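You operate a simulated robot arm through the tools that you are given. There is no shell and no other tool.

Carry out the task below with a simulated robot arm. There is one attempt and no reset: what you move stays moved.

TASK
Fit the door, lock both latches and stick on the green label.
Fine: slide the door on to its hinge pins first; press the label on its field; the other label stays.

Only the result counts: the job must be done as asked and must still hold three seconds after the hand-in. Knocking over, shifting, dropping, spilling or breaking anything else fails it.

THE ROBOT
A 7-joint arm with a two-finger gripper, fixed in place. Base frame: the origin is at the foot of the arm, x ahead of it, y to its left, z up. Readings come in m, degrees, newtons and seconds.
With the tool pointing down near the work surface it reaches from about 0.32 to 0.72 m from the base axis. Its first joint turns from -66.0 to 66.0 degrees. Payload 2.45 kg.
The TCP is the grasp point between the finger pads, 0.026 m short of the fingertips. In the tool frame z runs along the fingers and y along their closing line. The gripper opens to 0.096 m. The gripper's body begins 0.069 m behind the TCP.
Orientation is told as [roll, pitch, yaw] about the base's x, y, z axes, in that order, counted from this pose: with the fingers straight down and closing along the base's y, the tool's x points along the base's -x, its y along +y and its z along -z.

THE INTERFACE
- The arm moves only by the tool servo_tool. Its argument "steps" is a list of rows, each an object (a shift or turn left out is 0, a gripper value left out holds the last) with "dp": the shift along the base's x, y, z in m, a list of three; "rotation": the turn, a rotation vector about the base's x, y, z in degrees, a list of three. In form: [{"dp": [dx, dy, dz], "rotation": [ax, ay, az]}, ...]. A call has 1 to 20 rows; each row is the pose to reach, as a shift and turn from the pose commanded when the call began. "hand" is the opening, from 0 (shut) to 1 (fully open), set as the call begins (left out, the last holds). A row lasts 0.2 s, in which the tool goes at most 0.05 m and 8.6 degrees; a call with a longer step from one row to the next is refused whole, and so is a gripper value outside its range. Where a pose cannot be reached the arm comes as near as it can. A force on the tool above 40 N (or 10 N above the force at the start of the call, whichever is more), or a blocked arm, ends the call early, and 0.2 s more pass. The fingers move at their own pace and stop on an object; they squeeze with about 34 N. The grip force told is the motor's: it shows also when the fingers shut on nothing. Time passes only in rows, and 0.2 s behind the last, so rows that repeat a pose let the fingers close. It gives the time, the measured TCP pose, the force on the tool (base axes), the opening and the grip force at its end, in the units of the frame above (readings bear some noise), with the torque about the TCP (base axes, N m) and any sound that the robot's microphone picked up, and new pictures: "pictures" is both (left out), scene, wrist or none.
- Cameras (640 x 400 px; columns grow to the right, rows downward): "scene" is fixed at [0.1751, -0.3986, 1.4295]; the picture's right is [0.68, -0.73, 0.00], its down [-0.38, -0.35, -0.86] and it looks along [0.63, 0.58, -0.52] (base axes); focal length 239 px, centre (320, 200). "wrist" rides on the gripper at [0.082, 0.003, -0.098] in the tool frame; the picture's right is [-0.04, 1.00, 0.00], its down [-0.73, -0.03, -0.68] and it looks along [-0.68, -0.03, 0.73] (tool axes); focal length 256 px, centre (320, 200). There is no depth. A picture from a camera that has moved, and an enlarged one, comes with that camera's place and axes in the base frame and with its lens.
- close_up(camera, box): a new picture of the part [left, top, right, bottom] of that camera's present view, enlarged. No time passes.
- job_done(): hands the job in; it is judged then, once.

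Nothing tells you positions but the pictures and the camera data. Unless the task says otherwise, let go and move clear before handing in.

The tools are called after ">>>" as a command line: name --argument value ..., lists and objects as JSON in quotes. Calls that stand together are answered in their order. servo_tool: Moves the arm, as the interface text tells. Its arguments: {"type":"object","properties":{"steps":{"type":"array"},"hand":{"type":"number"},"pictures":{"type":"string","enum":["both","scene","wrist","none"]}},"required":["steps"]} The other tools are called the same way: close_up (camera, box) takes an enlarged picture of a part of a camera's view; job_done () hands the job in.

At the start:

```text
clock: 0.0
ee_pos: [0.3847, 0.0913, 1.2831]
ee_rot: [0.0, 0.0, 0.0]
force: [-0.8, 0.1, -0.5]
moment: [0.03, -0.06, 0.01]
width: 0.0963
finger_force: 0.1
```

scene: 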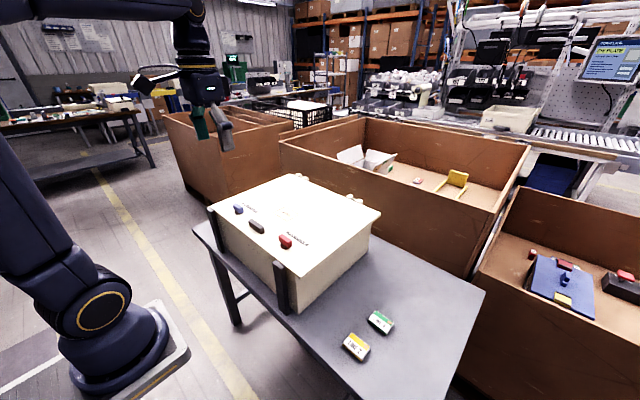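
wrist: 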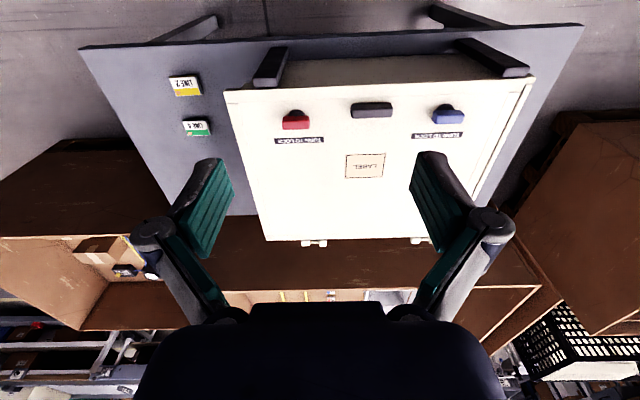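

I see a table with a cream box carrying a door panel, a handle and two latch knobs (red, blue), plus two label blocks on the table. I'll look closer before moving anything.

>>> close_up --camera "scene" --box '[200, 160, 400, 320]'

>>> close_up --camera "wrist" --box '[220, 40, 540, 260]'

>>> close_up --camera "scene" --box '[320, 290, 440, 370]'

>>> close_up --camera "scene" --box '[500, 220, 640, 340]'

```text
2.50 times, centred on (300, 240) of scene
camera zoom: at [0.1751, -0.3986, 1.4295], right [0.68, -0.73, 0.0], down [-0.38, -0.35, -0.86], along [0.63, 0.58, -0.52], focal length 598 px, centre (370, 100)
```

zoom: 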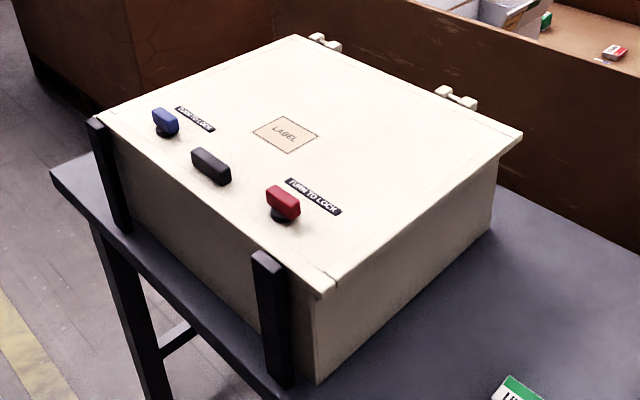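

```text
1.82 times, centred on (380, 150) of wrist
camera zoom: at [0.3016, 0.094, 1.3814], right [0.04, 1.0, 0.0], down [0.73, -0.03, 0.68], along [0.68, -0.03, -0.73], focal length 465 px, centre (211, 291)
```

zoom: 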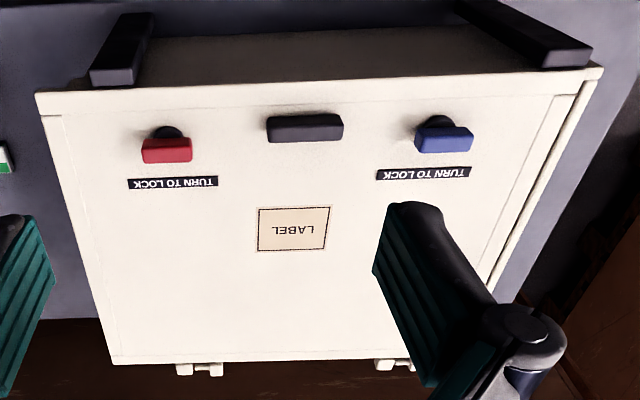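

```text
5.00 times, centred on (380, 330) of scene
camera zoom: at [0.1751, -0.3986, 1.4295], right [0.68, -0.73, 0.0], down [-0.38, -0.35, -0.86], along [0.63, 0.58, -0.52], focal length 1197 px, centre (20, -450)
```

zoom: 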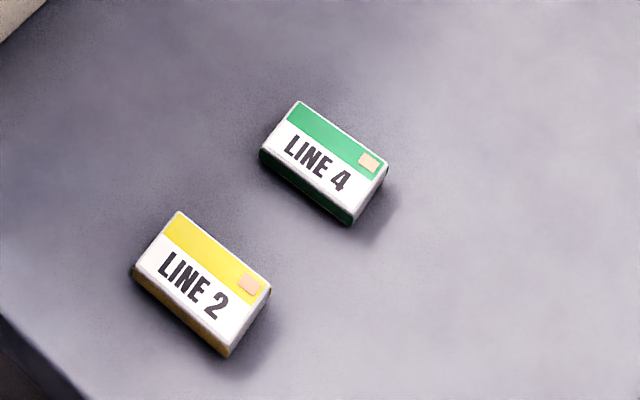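

```text
3.33 times, centred on (570, 280) of scene
camera zoom: at [0.1751, -0.3986, 1.4295], right [0.68, -0.73, 0.0], down [-0.38, -0.35, -0.86], along [0.63, 0.58, -0.52], focal length 798 px, centre (-513, -67)
```

zoom: 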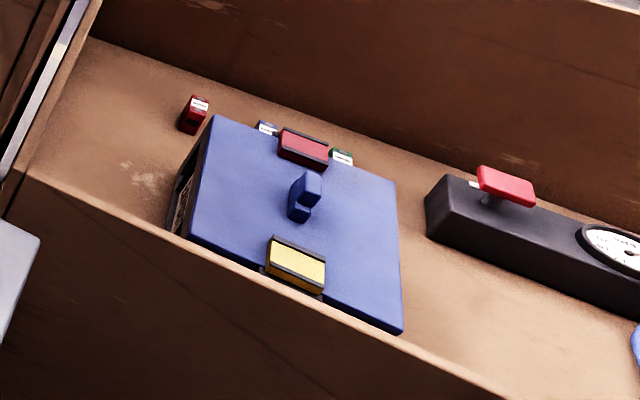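

The label blocks sit at about z 0.75 (green near x 0.61, y -0.25) and the box top with the door is at about z 0.94. I need more detail of the hinges and door edges.

>>> close_up --camera "scene" --box '[290, 165, 370, 215]'

>>> close_up --camera "wrist" --box '[220, 200, 440, 260]'

>>> close_up --camera "wrist" --box '[220, 50, 400, 160]'

>>> close_up --camera "wrist" --box '[400, 50, 580, 160]'

>>> close_up --camera "scene" --box '[200, 190, 300, 250]'

>>> close_up --camera "scene" --box '[260, 220, 390, 320]'

```text
8.00 times, centred on (330, 190) of scene
camera zoom: at [0.1751, -0.3986, 1.4295], right [0.68, -0.73, 0.0], down [-0.38, -0.35, -0.86], along [0.63, 0.58, -0.52], focal length 1915 px, centre (240, 280)
```

zoom: 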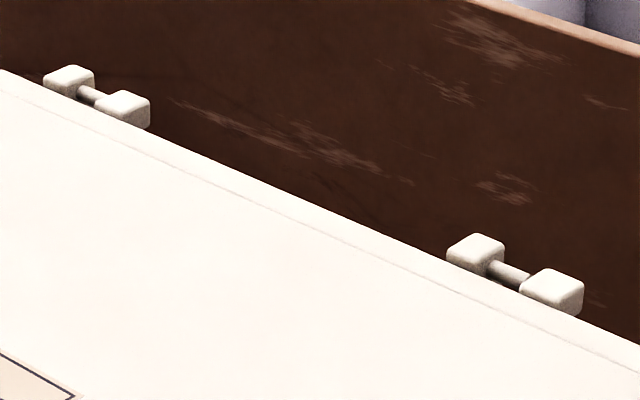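

```text
2.91 times, centred on (330, 230) of wrist
camera zoom: at [0.3016, 0.094, 1.3814], right [0.04, 1.0, 0.0], down [0.73, -0.03, 0.68], along [0.68, -0.03, -0.73], focal length 745 px, centre (291, 113)
```

zoom: 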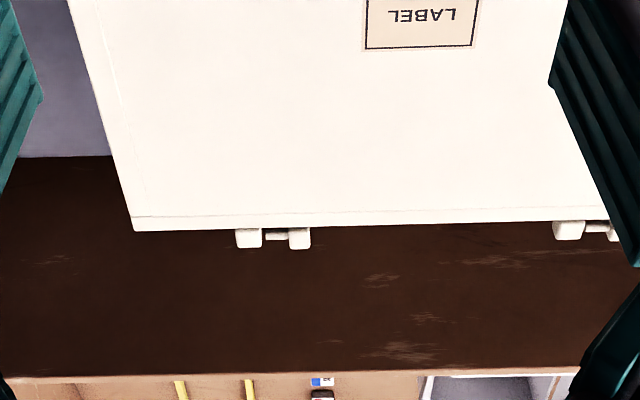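

```text
3.56 times, centred on (310, 105) of wrist
camera zoom: at [0.3016, 0.094, 1.3814], right [0.04, 1.0, 0.0], down [0.73, -0.03, 0.68], along [0.68, -0.03, -0.73], focal length 910 px, centre (356, 538)
```

zoom: 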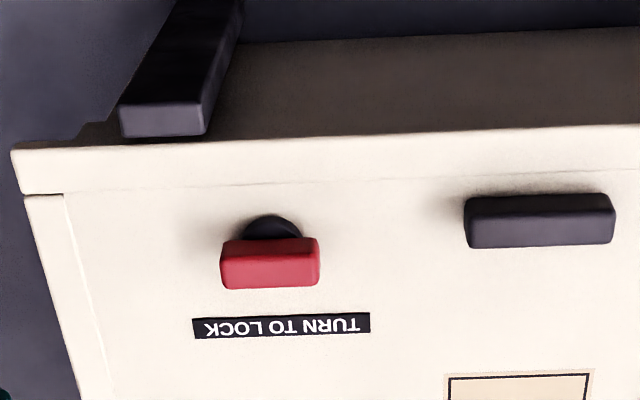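

```text
3.56 times, centred on (490, 105) of wrist
camera zoom: at [0.3016, 0.094, 1.3814], right [0.04, 1.0, 0.0], down [0.73, -0.03, 0.68], along [0.68, -0.03, -0.73], focal length 910 px, centre (-284, 538)
```

zoom: 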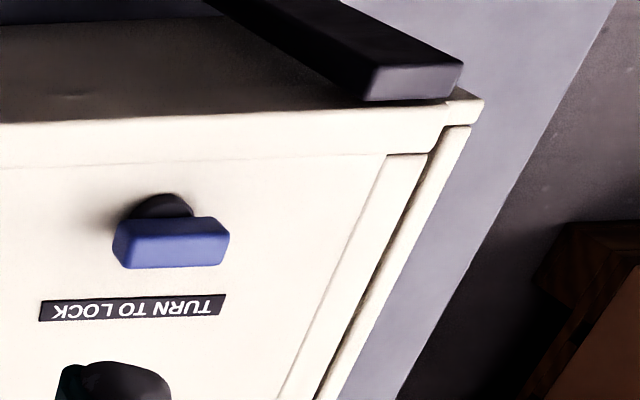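

```text
6.40 times, centred on (250, 220) of scene
camera zoom: at [0.1751, -0.3986, 1.4295], right [0.68, -0.73, 0.0], down [-0.38, -0.35, -0.86], along [0.63, 0.58, -0.52], focal length 1532 px, centre (768, 72)
```

zoom: 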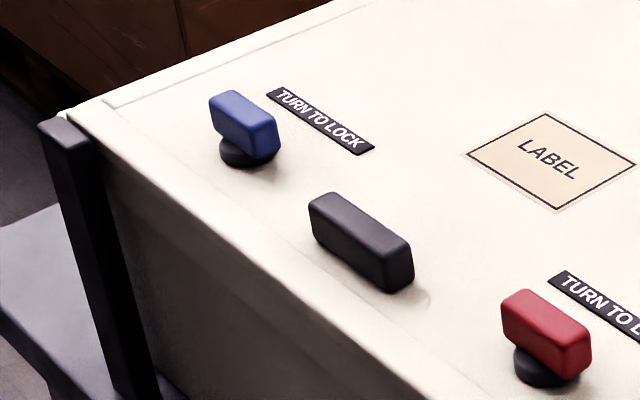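

```text
4.00 times, centred on (325, 270) of scene
camera zoom: at [0.1751, -0.3986, 1.4295], right [0.68, -0.73, 0.0], down [-0.38, -0.35, -0.86], along [0.63, 0.58, -0.52], focal length 957 px, centre (300, -80)
```

zoom: 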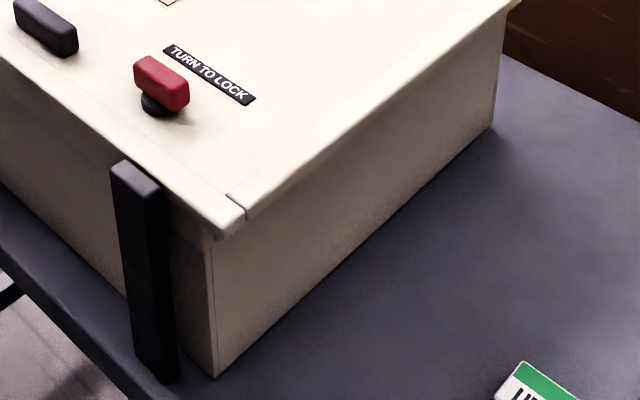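

The box spans roughly x 0.45–0.88 and y -0.08–0.44, with its top at about z 0.94. The hinge knuckles sit on the far edge at x ≈ 0.885. I'll move the wrist camera closer to see how the door sits relative to the pins.

>>> servo_tool --steps '[{"dp": [0.03, 0, -0.02]}, {"dp": [0.06, -0.01, -0.05]}, {"dp": [0.09, -0.015, -0.08]}, {"dp": [0.12, -0.02, -0.11]}, {"dp": [0.15, -0.025, -0.14]}, {"dp": [0.165, -0.03, -0.163]}]' --pictures "wrist"

```text
clock: 1.4
ee_pos: [0.5508, 0.0604, 1.1209]
ee_rot: [0.0, -0.1, -0.1]
force: [-0.3, 0.2, -0.3]
moment: [0.01, -0.01, -0.01]
width: 0.096
finger_force: 0.0
camera wrist: at [0.4683, 0.063, 1.2196], right [0.04, 1.0, 0.0], down [0.73, -0.03, 0.68], along [0.68, -0.03, -0.73], focal length 256 px, centre (320, 200)
```

wrist: 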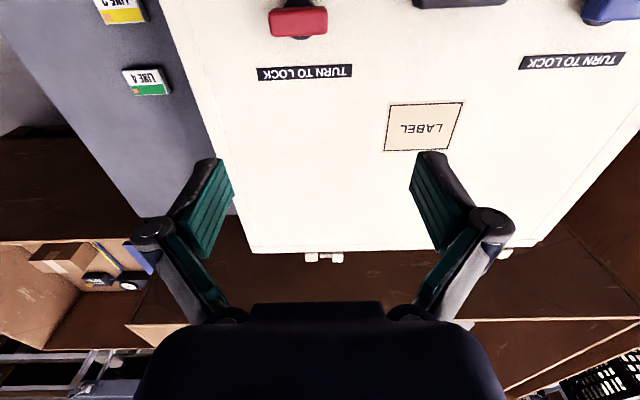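

>>> close_up --camera "wrist" --box '[240, 210, 420, 290]'

>>> close_up --camera "wrist" --box '[460, 210, 580, 280]'

>>> close_up --camera "wrist" --box '[150, 0, 310, 100]'

>>> close_up --camera "wrist" --box '[520, 100, 640, 240]'

```text
3.56 times, centred on (330, 250) of wrist
camera zoom: at [0.4683, 0.063, 1.2196], right [0.04, 1.0, 0.0], down [0.73, -0.03, 0.68], along [0.68, -0.03, -0.73], focal length 910 px, centre (284, 22)
```

zoom: 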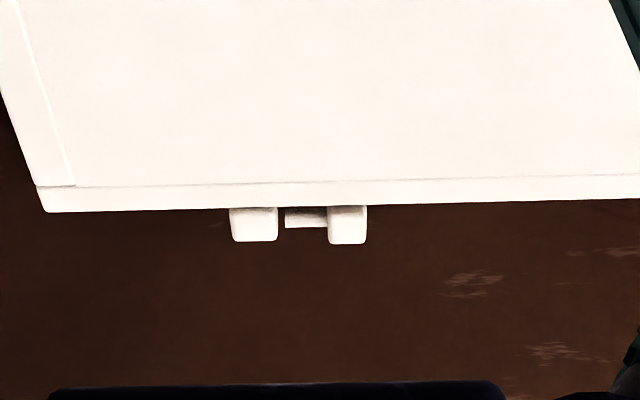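

```text
5.33 times, centred on (520, 245) of wrist
camera zoom: at [0.4683, 0.063, 1.2196], right [0.04, 1.0, 0.0], down [0.73, -0.03, 0.68], along [0.68, -0.03, -0.73], focal length 1365 px, centre (-747, -40)
```

zoom: 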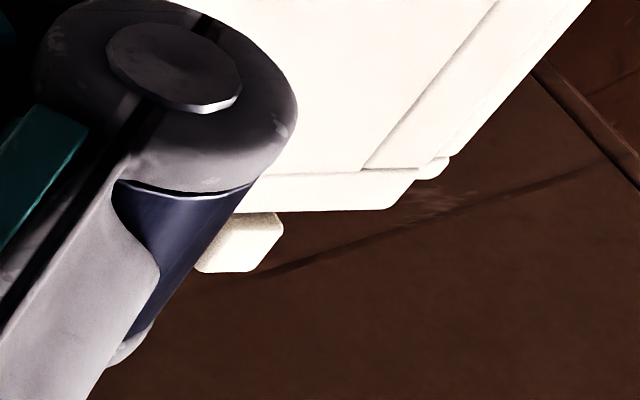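

```text
4.00 times, centred on (230, 50) of wrist
camera zoom: at [0.4683, 0.063, 1.2196], right [0.04, 1.0, 0.0], down [0.73, -0.03, 0.68], along [0.68, -0.03, -0.73], focal length 1024 px, centre (680, 800)
```

zoom: 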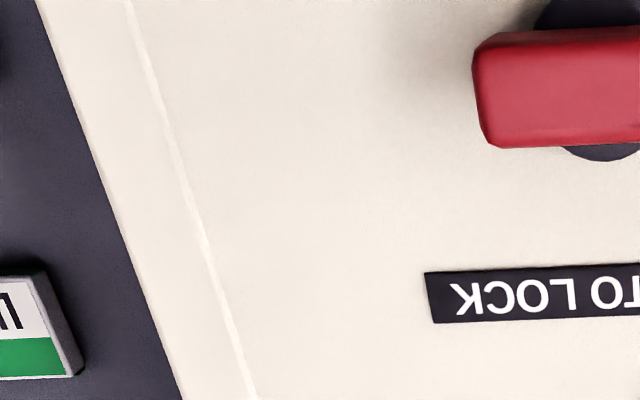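

```text
2.86 times, centred on (580, 170) of wrist
camera zoom: at [0.4683, 0.063, 1.2196], right [0.04, 1.0, 0.0], down [0.73, -0.03, 0.68], along [0.68, -0.03, -0.73], focal length 731 px, centre (-423, 286)
```

zoom: 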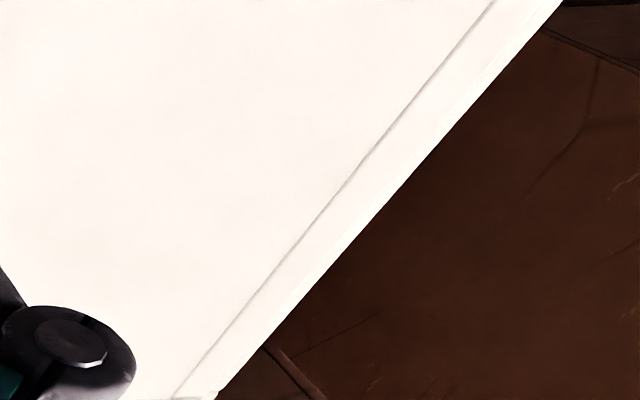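

The closer view shows that each hinge has a pin fixed to its +y block. The pin points to -y, towards a separate -y block that is probably the door's knuckle, and a gap remains between them. So the door seems to need to slide towards +y by a few centimetres; I'll check from nearer.

>>> servo_tool --steps '[{"dp": [0.04, 0, -0.02]}, {"dp": [0.08, 0, -0.04]}, {"dp": [0.12, -0.005, -0.06]}, {"dp": [0.13, -0.01, -0.08]}]' --pictures "both"

```text
clock: 2.4
ee_pos: [0.6785, 0.053, 1.0386]
ee_rot: [-0.1, 0.0, -0.1]
force: [0.3, 0.8, 0.3]
moment: [-0.04, -0.02, 0.02]
width: 0.0958
finger_force: 0.1
camera wrist: at [0.5967, 0.055, 1.1365], right [0.04, 1.0, 0.0], down [0.73, -0.03, 0.68], along [0.68, -0.03, -0.73], focal length 256 px, centre (320, 200)
```

scene: 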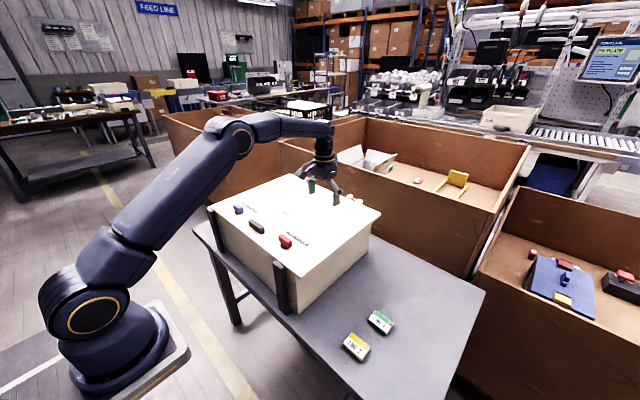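
wrist: 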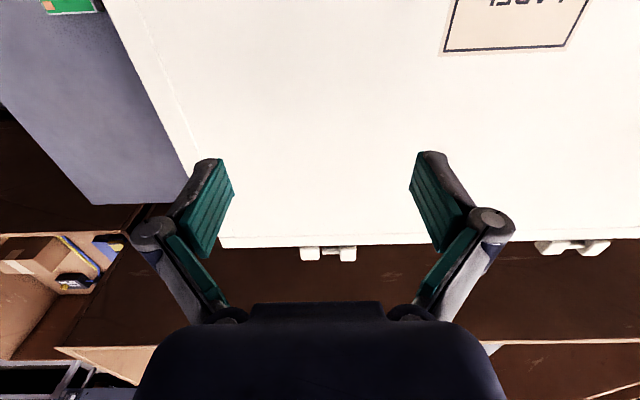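

>>> close_up --camera "wrist" --box '[280, 225, 380, 285]'

>>> close_up --camera "wrist" --box '[520, 215, 640, 285]'

>>> close_up --camera "wrist" --box '[60, 0, 260, 260]'

>>> close_up --camera "scene" --box '[265, 245, 325, 320]'

>>> close_up --camera "scene" --box '[340, 190, 400, 250]'

>>> close_up --camera "scene" --box '[200, 195, 240, 235]'

```text
6.40 times, centred on (330, 255) of wrist
camera zoom: at [0.5967, 0.055, 1.1365], right [0.04, 1.0, 0.0], down [0.73, -0.03, 0.68], along [0.68, -0.03, -0.73], focal length 1638 px, centre (256, -152)
```

zoom: 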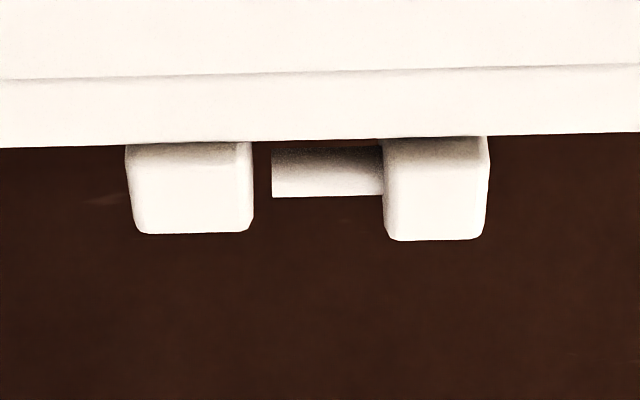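

```text
5.33 times, centred on (580, 250) of wrist
camera zoom: at [0.5967, 0.055, 1.1365], right [0.04, 1.0, 0.0], down [0.73, -0.03, 0.68], along [0.68, -0.03, -0.73], focal length 1365 px, centre (-1067, -67)
```

zoom: 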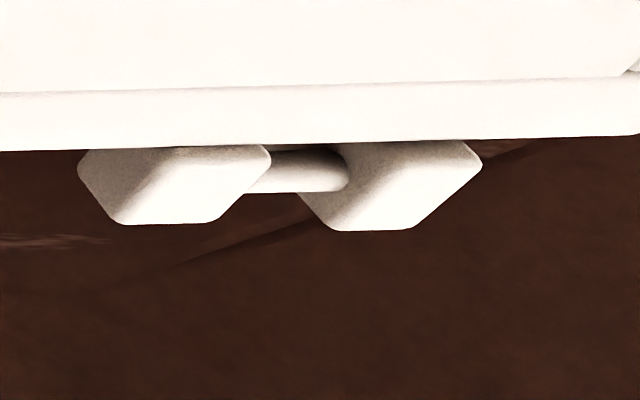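

```text
1.54 times, centred on (160, 130) of wrist
camera zoom: at [0.5967, 0.055, 1.1365], right [0.04, 1.0, 0.0], down [0.73, -0.03, 0.68], along [0.68, -0.03, -0.73], focal length 394 px, centre (566, 308)
```

zoom: 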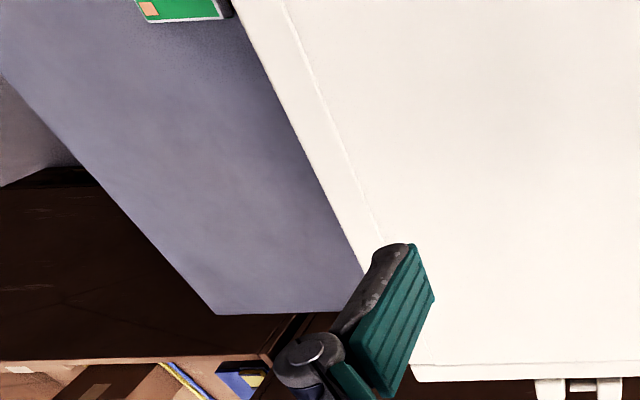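

```text
5.33 times, centred on (295, 282) of scene
camera zoom: at [0.1751, -0.3986, 1.4295], right [0.68, -0.73, 0.0], down [-0.38, -0.35, -0.86], along [0.63, 0.58, -0.52], focal length 1277 px, centre (453, -240)
```

zoom: 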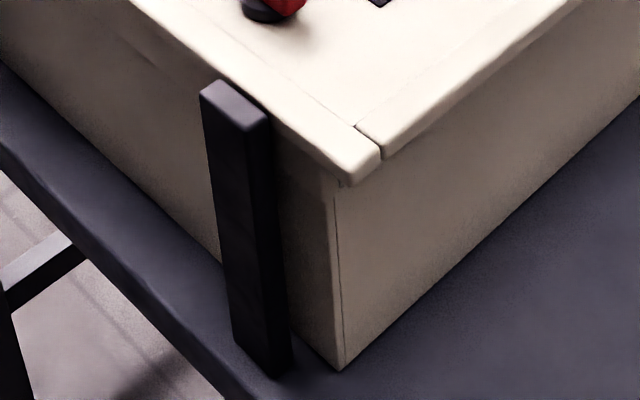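

```text
6.67 times, centred on (370, 220) of scene
camera zoom: at [0.1751, -0.3986, 1.4295], right [0.68, -0.73, 0.0], down [-0.38, -0.35, -0.86], along [0.63, 0.58, -0.52], focal length 1596 px, centre (-13, 67)
```

zoom: 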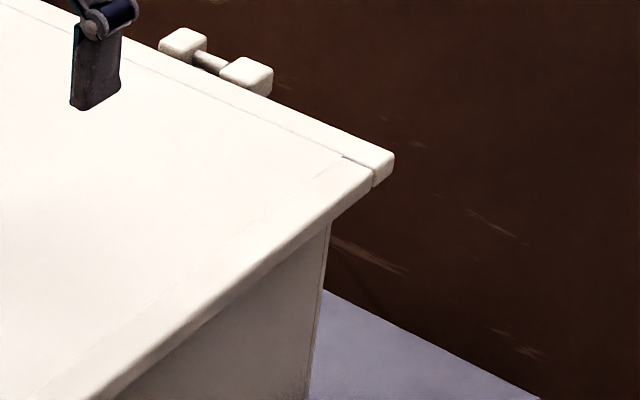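

```text
10.00 times, centred on (220, 215) of scene
camera zoom: at [0.1751, -0.3986, 1.4295], right [0.68, -0.73, 0.0], down [-0.38, -0.35, -0.86], along [0.63, 0.58, -0.52], focal length 2394 px, centre (1320, 50)
```

zoom: 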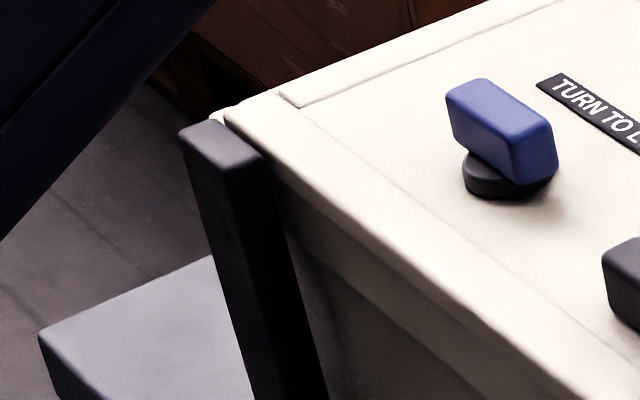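

The pins belong to the +y blocks, and their tips are about 4 mm short of the door's knuckles. The door must therefore slide about 28 mm towards +y, which also squares it with the box. Next I'll look at the handle and knobs from close by.

>>> servo_tool --steps '[{"dp": [-0.035, 0.018, 0.02]}, {"dp": [-0.07, 0.036, 0.04]}, {"dp": [-0.105, 0.054, 0.06]}, {"dp": [-0.14, 0.072, 0.06]}, {"dp": [-0.18, 0.09, 0.06]}, {"dp": [-0.218, 0.107, 0.06]}, {"dp": [-0.218, 0.107, 0.06]}]' --pictures "wrist"

```text
clock: 4.0
ee_pos: [0.4582, 0.1581, 1.0978]
ee_rot: [0.0, 0.1, 0.0]
force: [0.0, -0.4, -0.4]
moment: [-0.05, -0.02, 0.01]
width: 0.0961
finger_force: 0.0
camera wrist: at [0.3764, 0.1613, 1.1968], right [0.04, 1.0, 0.0], down [0.73, -0.03, 0.68], along [0.68, -0.03, -0.73], focal length 256 px, centre (320, 200)
```

wrist: 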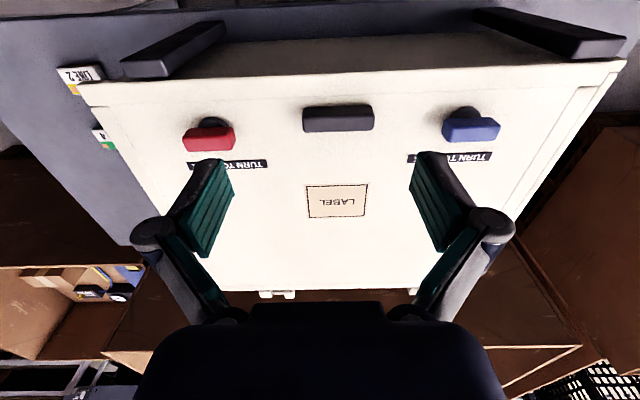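

>>> close_up --camera "wrist" --box '[290, 90, 390, 150]'

>>> close_up --camera "wrist" --box '[160, 100, 280, 180]'

>>> close_up --camera "wrist" --box '[430, 90, 520, 170]'

>>> close_up --camera "wrist" --box '[60, 10, 260, 130]'

>>> close_up --camera "wrist" --box '[460, 0, 640, 130]'

```text
6.40 times, centred on (340, 120) of wrist
camera zoom: at [0.3764, 0.1613, 1.1968], right [0.04, 1.0, 0.0], down [0.73, -0.03, 0.68], along [0.68, -0.03, -0.73], focal length 1638 px, centre (192, 712)
```

zoom: 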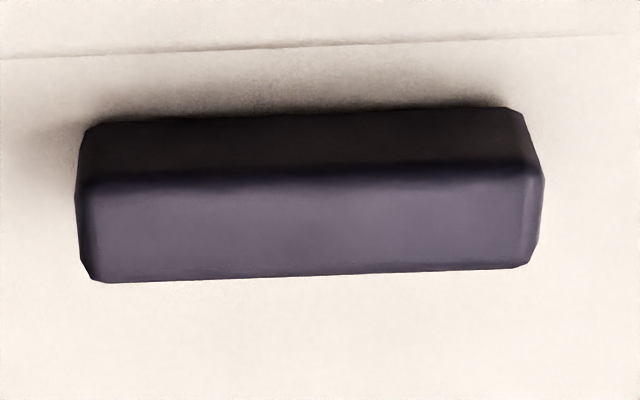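

```text
5.00 times, centred on (220, 140) of wrist
camera zoom: at [0.3764, 0.1613, 1.1968], right [0.04, 1.0, 0.0], down [0.73, -0.03, 0.68], along [0.68, -0.03, -0.73], focal length 1280 px, centre (820, 500)
```

zoom: 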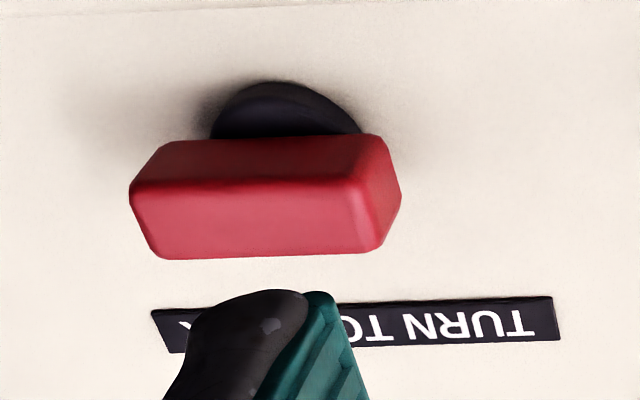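

```text
5.00 times, centred on (475, 130) of wrist
camera zoom: at [0.3764, 0.1613, 1.1968], right [0.04, 1.0, 0.0], down [0.73, -0.03, 0.68], along [0.68, -0.03, -0.73], focal length 1280 px, centre (-455, 550)
```

zoom: 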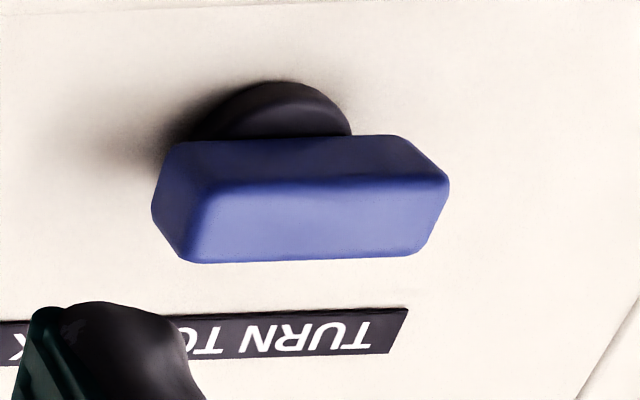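

```text
3.20 times, centred on (160, 70) of wrist
camera zoom: at [0.3764, 0.1613, 1.1968], right [0.04, 1.0, 0.0], down [0.73, -0.03, 0.68], along [0.68, -0.03, -0.73], focal length 819 px, centre (832, 616)
```

zoom: 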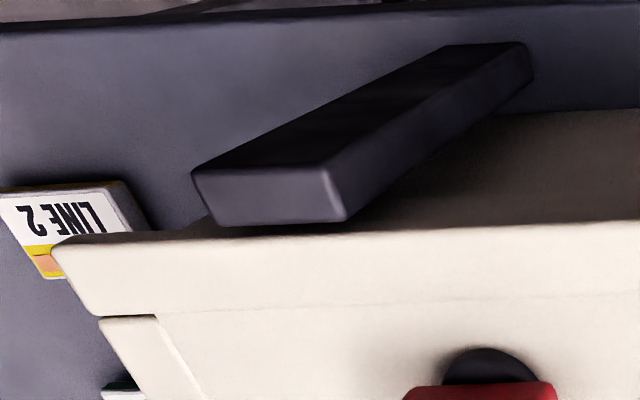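

```text
3.08 times, centred on (550, 65) of wrist
camera zoom: at [0.3764, 0.1613, 1.1968], right [0.04, 1.0, 0.0], down [0.73, -0.03, 0.68], along [0.68, -0.03, -0.73], focal length 788 px, centre (-388, 615)
```

zoom: 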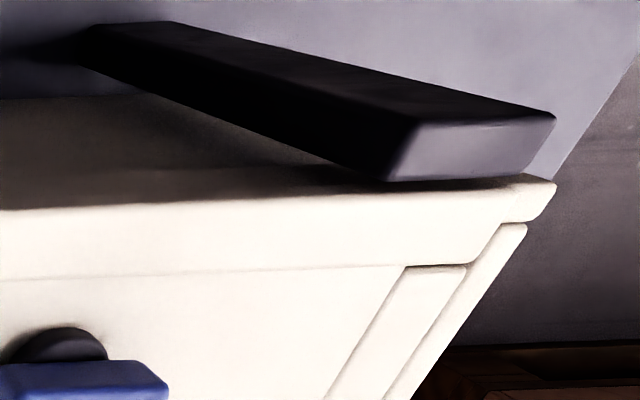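

The handle is a solid bar about 70 mm long along y, centred near (0.492, 0.174) with its top at about z 0.965. I'll hover over it and check the alignment before gripping it by its ends.

>>> servo_tool --steps '[{"dp": [0.017, 0.008, -0.02]}, {"dp": [0.034, 0.016, -0.05]}, {"dp": [0.034, 0.016, -0.075]}, {"dp": [0.034, 0.016, -0.085]}, {"dp": [0.034, 0.016, -0.085]}]' --pictures "both"

```text
clock: 5.2
ee_pos: [0.495, 0.1734, 1.0154]
ee_rot: [0.0, 0.0, -0.2]
force: [-0.3, 0.5, -0.1]
moment: [-0.01, -0.02, 0.02]
width: 0.096
finger_force: 0.1
camera wrist: at [0.412, 0.1758, 1.1139], right [0.04, 1.0, 0.0], down [0.73, -0.03, 0.68], along [0.68, -0.03, -0.73], focal length 256 px, centre (320, 200)
```

scene: 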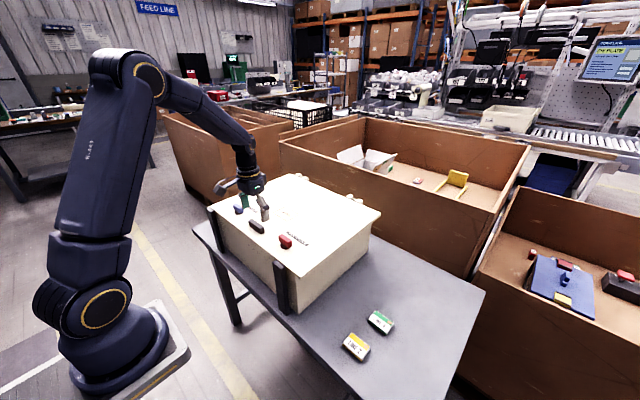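
wrist: 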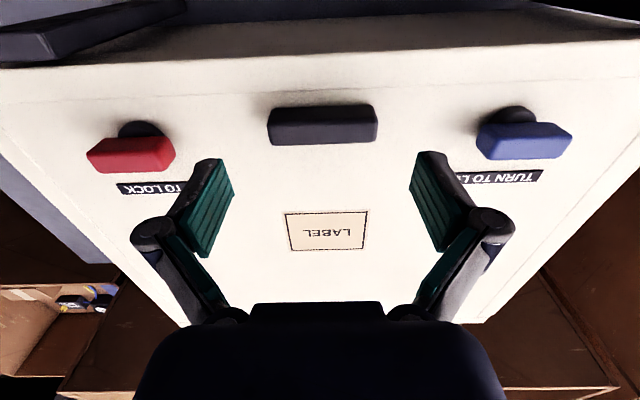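

>>> close_up --camera "wrist" --box '[260, 90, 390, 160]'

>>> close_up --camera "wrist" --box '[70, 110, 210, 200]'

>>> close_up --camera "wrist" --box '[460, 90, 590, 190]'

```text
4.92 times, centred on (325, 125) of wrist
camera zoom: at [0.412, 0.1758, 1.1139], right [0.04, 1.0, 0.0], down [0.73, -0.03, 0.68], along [0.68, -0.03, -0.73], focal length 1260 px, centre (295, 569)
```

zoom: 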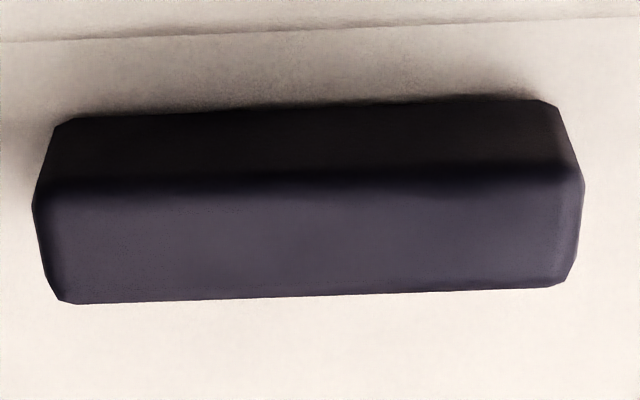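

```text
4.44 times, centred on (140, 155) of wrist
camera zoom: at [0.412, 0.1758, 1.1139], right [0.04, 1.0, 0.0], down [0.73, -0.03, 0.68], along [0.68, -0.03, -0.73], focal length 1138 px, centre (1120, 400)
```

zoom: 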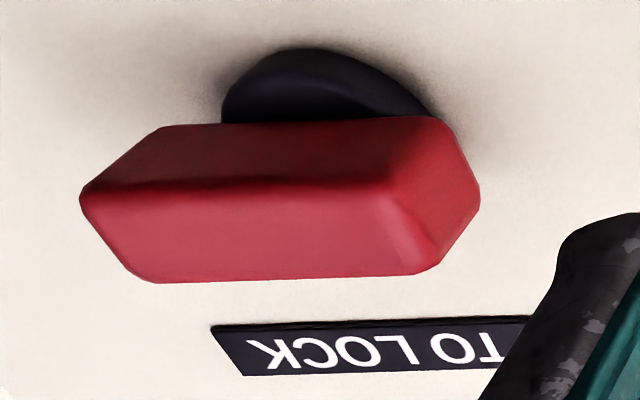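

```text
4.00 times, centred on (525, 140) of wrist
camera zoom: at [0.412, 0.1758, 1.1139], right [0.04, 1.0, 0.0], down [0.73, -0.03, 0.68], along [0.68, -0.03, -0.73], focal length 1024 px, centre (-500, 440)
```

zoom: 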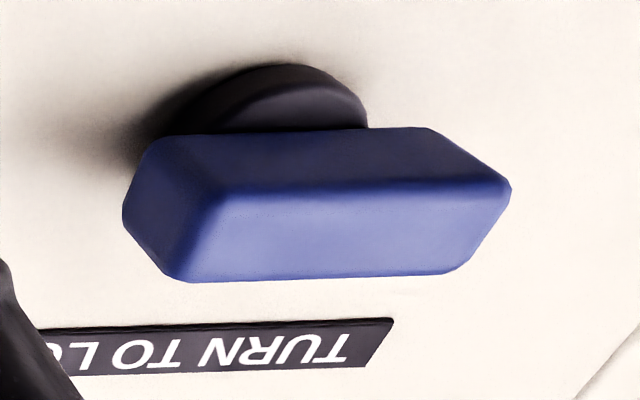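

The handle is centred at about (0.494, 0.1745), right under the gripper. I'll descend so the fingertips stay a few millimetres above the door, then close on the handle's ends.

>>> servo_tool --steps '[{"dp": [0, 0.001, -0.02]}, {"dp": [0, 0.001, -0.035]}, {"dp": [0, 0.001, -0.042]}, {"dp": [0, 0.001, -0.046]}, {"dp": [0, 0.001, -0.046]}]' --pictures "both"

```text
clock: 6.4
ee_pos: [0.494, 0.1763, 0.9695]
ee_rot: [0.0, 0.0, 0.0]
force: [-0.4, -0.3, 0.5]
moment: [0.0, 0.0, -0.01]
width: 0.0961
finger_force: 0.0
camera wrist: at [0.4118, 0.1776, 1.0675], right [0.04, 1.0, 0.0], down [0.73, -0.03, 0.68], along [0.68, -0.03, -0.73], focal length 256 px, centre (320, 200)
```

scene: 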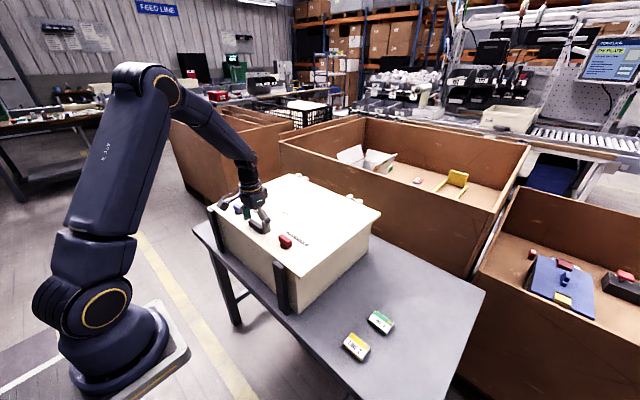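
wrist: 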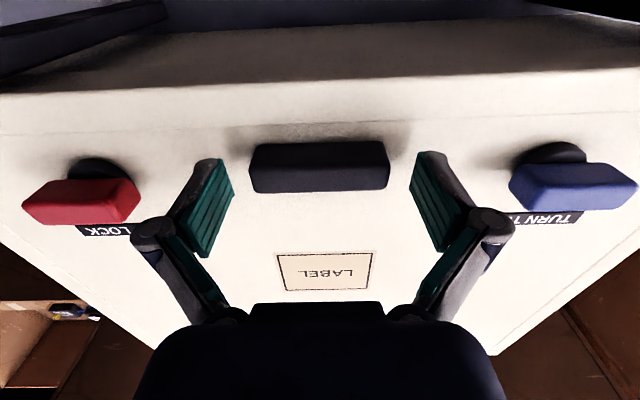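

The handle lies well between the fingers with no contact. I'll close on it.

>>> servo_tool --steps '[{"dp": [0, 0, 0]}, {"dp": [0, 0, 0]}, {"dp": [0, 0, 0]}, {"dp": [0, 0, 0]}, {"dp": [0, 0, 0]}]' --hand 0 --pictures "wrist"

```text
clock: 7.6
ee_pos: [0.4937, 0.1753, 0.969]
ee_rot: [0.0, 0.0, 0.1]
force: [-0.5, 0.1, -0.5]
moment: [0.03, -0.02, 0.05]
width: 0.0698
finger_force: 34.3
camera wrist: at [0.4118, 0.1775, 1.0676], right [0.04, 1.0, 0.0], down [0.73, -0.03, 0.68], along [0.68, -0.03, -0.73], focal length 256 px, centre (320, 200)
```

wrist: 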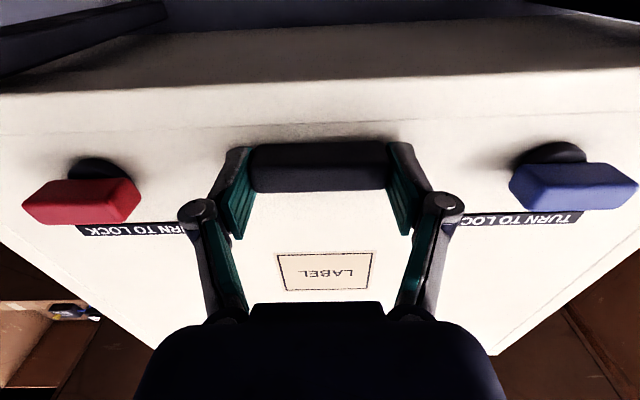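

The handle is gripped at 70 mm width, as measured. I'll slide the door towards +y in small steps and watch the force.

>>> servo_tool --steps '[{"dp": [0, 0.002, 0]}, {"dp": [0, 0.004, 0]}, {"dp": [0, 0.006, 0]}, {"dp": [0, 0.008, 0]}, {"dp": [0, 0.008, 0]}]' --pictures "both"

```text
clock: 8.8
ee_pos: [0.4957, 0.1827, 0.9676]
ee_rot: [0.0, 0.0, -0.1]
force: [-4.8, -7.6, 8.4]
moment: [-0.03, 0.51, -0.01]
width: 0.0699
finger_force: 34.1
camera wrist: at [0.4126, 0.1858, 1.0674], right [0.04, 1.0, 0.0], down [0.73, -0.03, 0.68], along [0.68, -0.03, -0.73], focal length 256 px, centre (320, 200)
```

scene: 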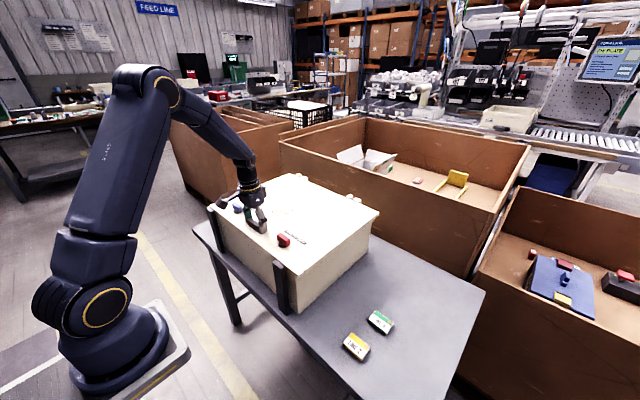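
wrist: 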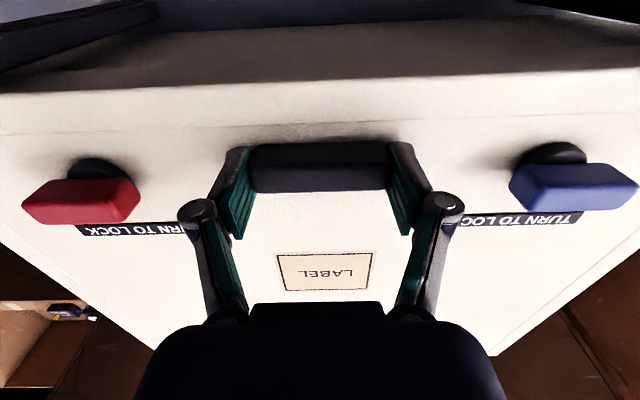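

>>> close_up --camera "scene" --box '[290, 165, 370, 215]'

>>> close_up --camera "scene" --box '[265, 245, 325, 320]'

```text
8.00 times, centred on (330, 190) of scene
camera zoom: at [0.1749, -0.3988, 1.4295], right [0.68, -0.73, 0.0], down [-0.38, -0.35, -0.86], along [0.63, 0.58, -0.52], focal length 1915 px, centre (240, 280)
```

zoom: 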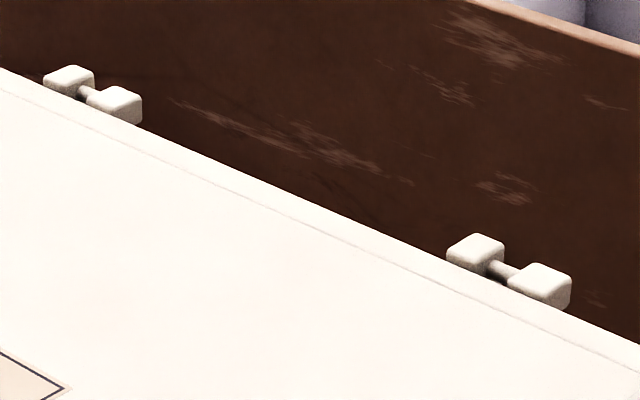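

```text
5.33 times, centred on (295, 282) of scene
camera zoom: at [0.1749, -0.3988, 1.4295], right [0.68, -0.73, 0.0], down [-0.38, -0.35, -0.86], along [0.63, 0.58, -0.52], focal length 1277 px, centre (453, -240)
```

zoom: 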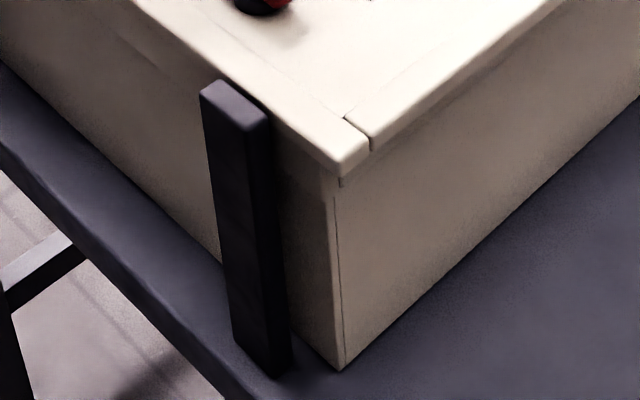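

Both door knuckles have moved evenly towards the pins at a force of about 8 N. I'll continue the slide.

>>> servo_tool --steps '[{"dp": [0, 0.002, 0]}, {"dp": [0, 0.004, 0]}, {"dp": [0, 0.006, 0]}, {"dp": [0, 0.008, 0]}, {"dp": [0, 0.008, 0]}]' --pictures "scene"

```text
clock: 10.0
ee_pos: [0.4951, 0.1908, 0.9691]
ee_rot: [0.0, 0.0, -0.1]
force: [0.0, -0.8, -0.7]
moment: [0.54, 0.11, -0.4]
width: 0.0699
finger_force: 34.3
```

scene: 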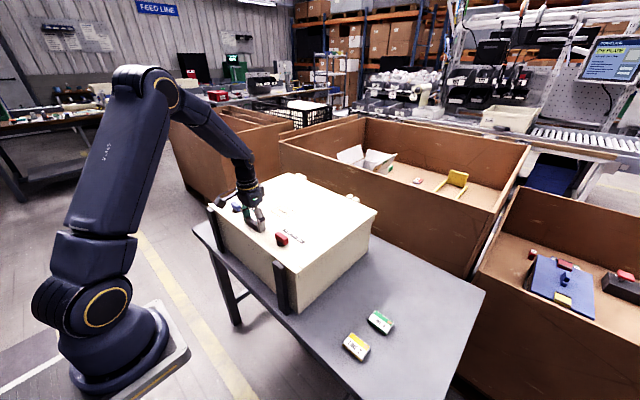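

>>> close_up --camera "scene" --box '[290, 165, 370, 215]'

>>> servo_tool --steps '[{"dp": [0, 0.002, 0]}, {"dp": [0, 0.004, 0]}, {"dp": [0, 0.006, 0]}, {"dp": [0, 0.006, 0]}]' --pictures "none"

>>> close_up --camera "scene" --box '[290, 165, 370, 215]'

```text
8.00 times, centred on (330, 190) of scene
camera zoom: at [0.1752, -0.3986, 1.4295], right [0.68, -0.73, 0.0], down [-0.38, -0.35, -0.86], along [0.63, 0.58, -0.52], focal length 1915 px, centre (240, 280)
```

zoom: 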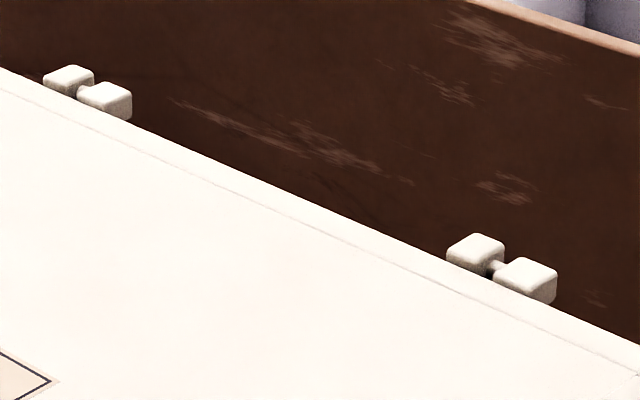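

```text
clock: 11.0
ee_pos: [0.4944, 0.1959, 0.9691]
ee_rot: [0.0, 0.0, -0.1]
force: [-3.4, -6.2, 7.9]
moment: [-0.47, 0.89, 0.01]
width: 0.0699
finger_force: 33.7
```

```text
8.00 times, centred on (330, 190) of scene
camera zoom: at [0.1749, -0.3988, 1.4295], right [0.68, -0.73, 0.0], down [-0.38, -0.35, -0.86], along [0.63, 0.58, -0.52], focal length 1915 px, centre (240, 280)
```

zoom: 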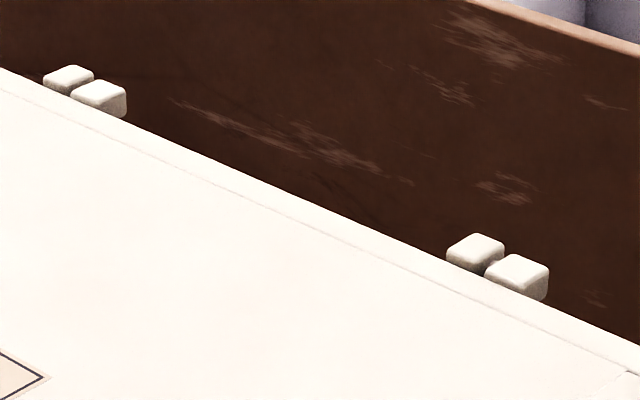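

The knuckles are nearly closed up, with roughly 5 mm left. I'll continue in 1 mm steps until the end stop shows in the force.

>>> servo_tool --steps '[{"dp": [0, 0.001, 0]}, {"dp": [0, 0.002, 0]}, {"dp": [0, 0.003, 0]}, {"dp": [0, 0.004, 0]}, {"dp": [0, 0.004, 0]}]' --pictures "none"

>>> close_up --camera "scene" --box '[340, 190, 370, 210]'

>>> close_up --camera "scene" --box '[290, 168, 320, 188]'

```text
clock: 12.2
ee_pos: [0.4942, 0.2003, 0.968]
ee_rot: [-0.1, 0.1, -0.1]
force: [-11.2, -13.1, 9.9]
moment: [-0.29, 0.19, 0.19]
width: 0.0697
finger_force: 34.5
```

```text
16.00 times, centred on (355, 200) of scene
camera zoom: at [0.1747, -0.399, 1.4295], right [0.68, -0.73, 0.0], down [-0.38, -0.35, -0.86], along [0.63, 0.58, -0.52], focal length 3830 px, centre (-240, 200)
```

zoom: 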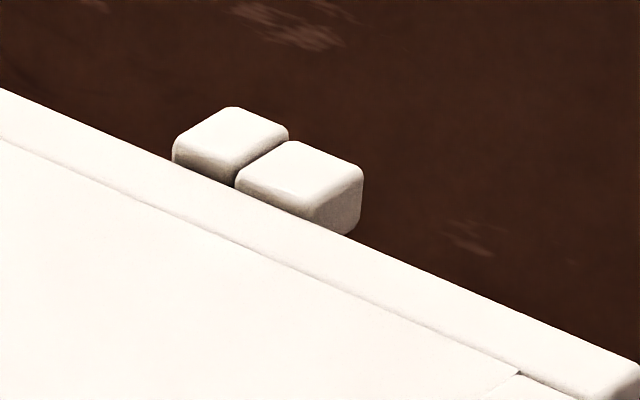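

```text
16.00 times, centred on (305, 178) of scene
camera zoom: at [0.1747, -0.399, 1.4295], right [0.68, -0.73, 0.0], down [-0.38, -0.35, -0.86], along [0.63, 0.58, -0.52], focal length 3830 px, centre (560, 552)
```

zoom: 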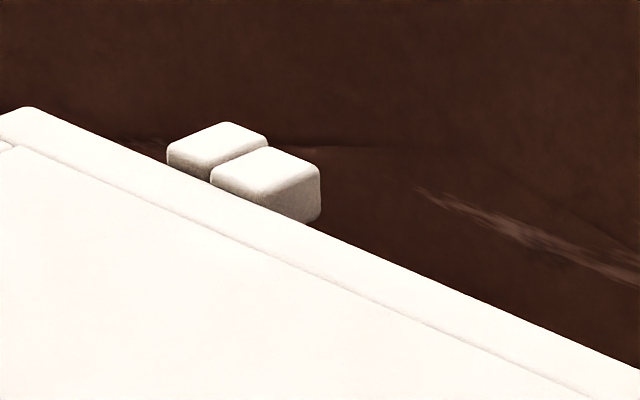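

>>> servo_tool --steps '[{"dp": [0, 0.001, 0]}, {"dp": [0, 0.0015, 0]}, {"dp": [0, 0.002, 0]}, {"dp": [0, 0.002, 0]}]' --pictures "none"

>>> close_up --camera "scene" --box '[340, 190, 370, 210]'

>>> close_up --camera "scene" --box '[290, 168, 320, 188]'

```text
clock: 13.2
ee_pos: [0.495, 0.2004, 0.9682]
ee_rot: [-0.3, 0.2, -0.3]
force: [-13.9, -30.6, 12.1]
moment: [-0.66, -0.27, -0.18]
width: 0.0699
finger_force: 33.6
```

```text
16.00 times, centred on (355, 200) of scene
camera zoom: at [0.1745, -0.3995, 1.4293], right [0.68, -0.73, 0.0], down [-0.38, -0.35, -0.86], along [0.63, 0.58, -0.51], focal length 3830 px, centre (-240, 200)
```

zoom: 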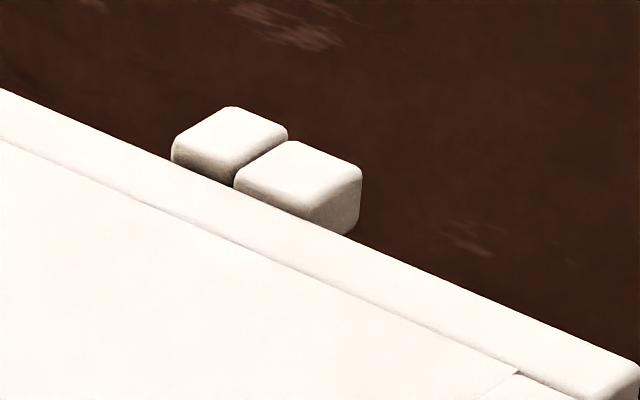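

```text
16.00 times, centred on (305, 178) of scene
camera zoom: at [0.1745, -0.3995, 1.4293], right [0.68, -0.73, 0.0], down [-0.38, -0.35, -0.86], along [0.63, 0.58, -0.51], focal length 3830 px, centre (560, 552)
```

zoom: 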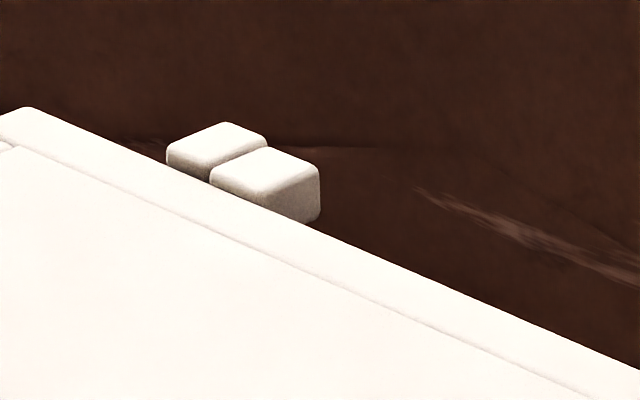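

The force rose to 30 N with no further motion and both knuckles are closed, so the door is fully seated. I'll unload the push, release the handle and rise.

>>> servo_tool --steps '[{"dp": [0, -0.001, 0]}, {"dp": [0, -0.002, 0]}, {"dp": [0, -0.002, 0]}]' --pictures "none"

>>> servo_tool --steps '[{"dp": [0, 0, 0]}, {"dp": [0, 0, 0]}, {"dp": [0, 0, 0]}, {"dp": [0, 0, 0]}]' --hand 1 --pictures "wrist"

```text
clock: 14.0
ee_pos: [0.4954, 0.2005, 0.9682]
ee_rot: [-0.2, 0.3, -0.1]
force: [-10.0, -22.9, 2.0]
moment: [-1.03, 0.19, -0.31]
width: 0.0698
finger_force: 34.1
```

```text
clock: 15.0
ee_pos: [0.4959, 0.2018, 0.9693]
ee_rot: [0.0, 0.0, 0.0]
force: [0.3, -0.2, -0.1]
moment: [0.02, -0.01, -0.01]
width: 0.0961
finger_force: 0.0
camera wrist: at [0.4136, 0.2044, 1.0674], right [0.04, 1.0, 0.0], down [0.73, -0.03, 0.68], along [0.68, -0.03, -0.73], focal length 256 px, centre (320, 200)
```

wrist: 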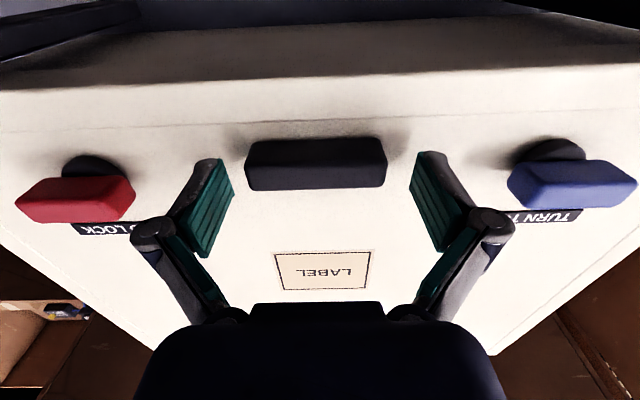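

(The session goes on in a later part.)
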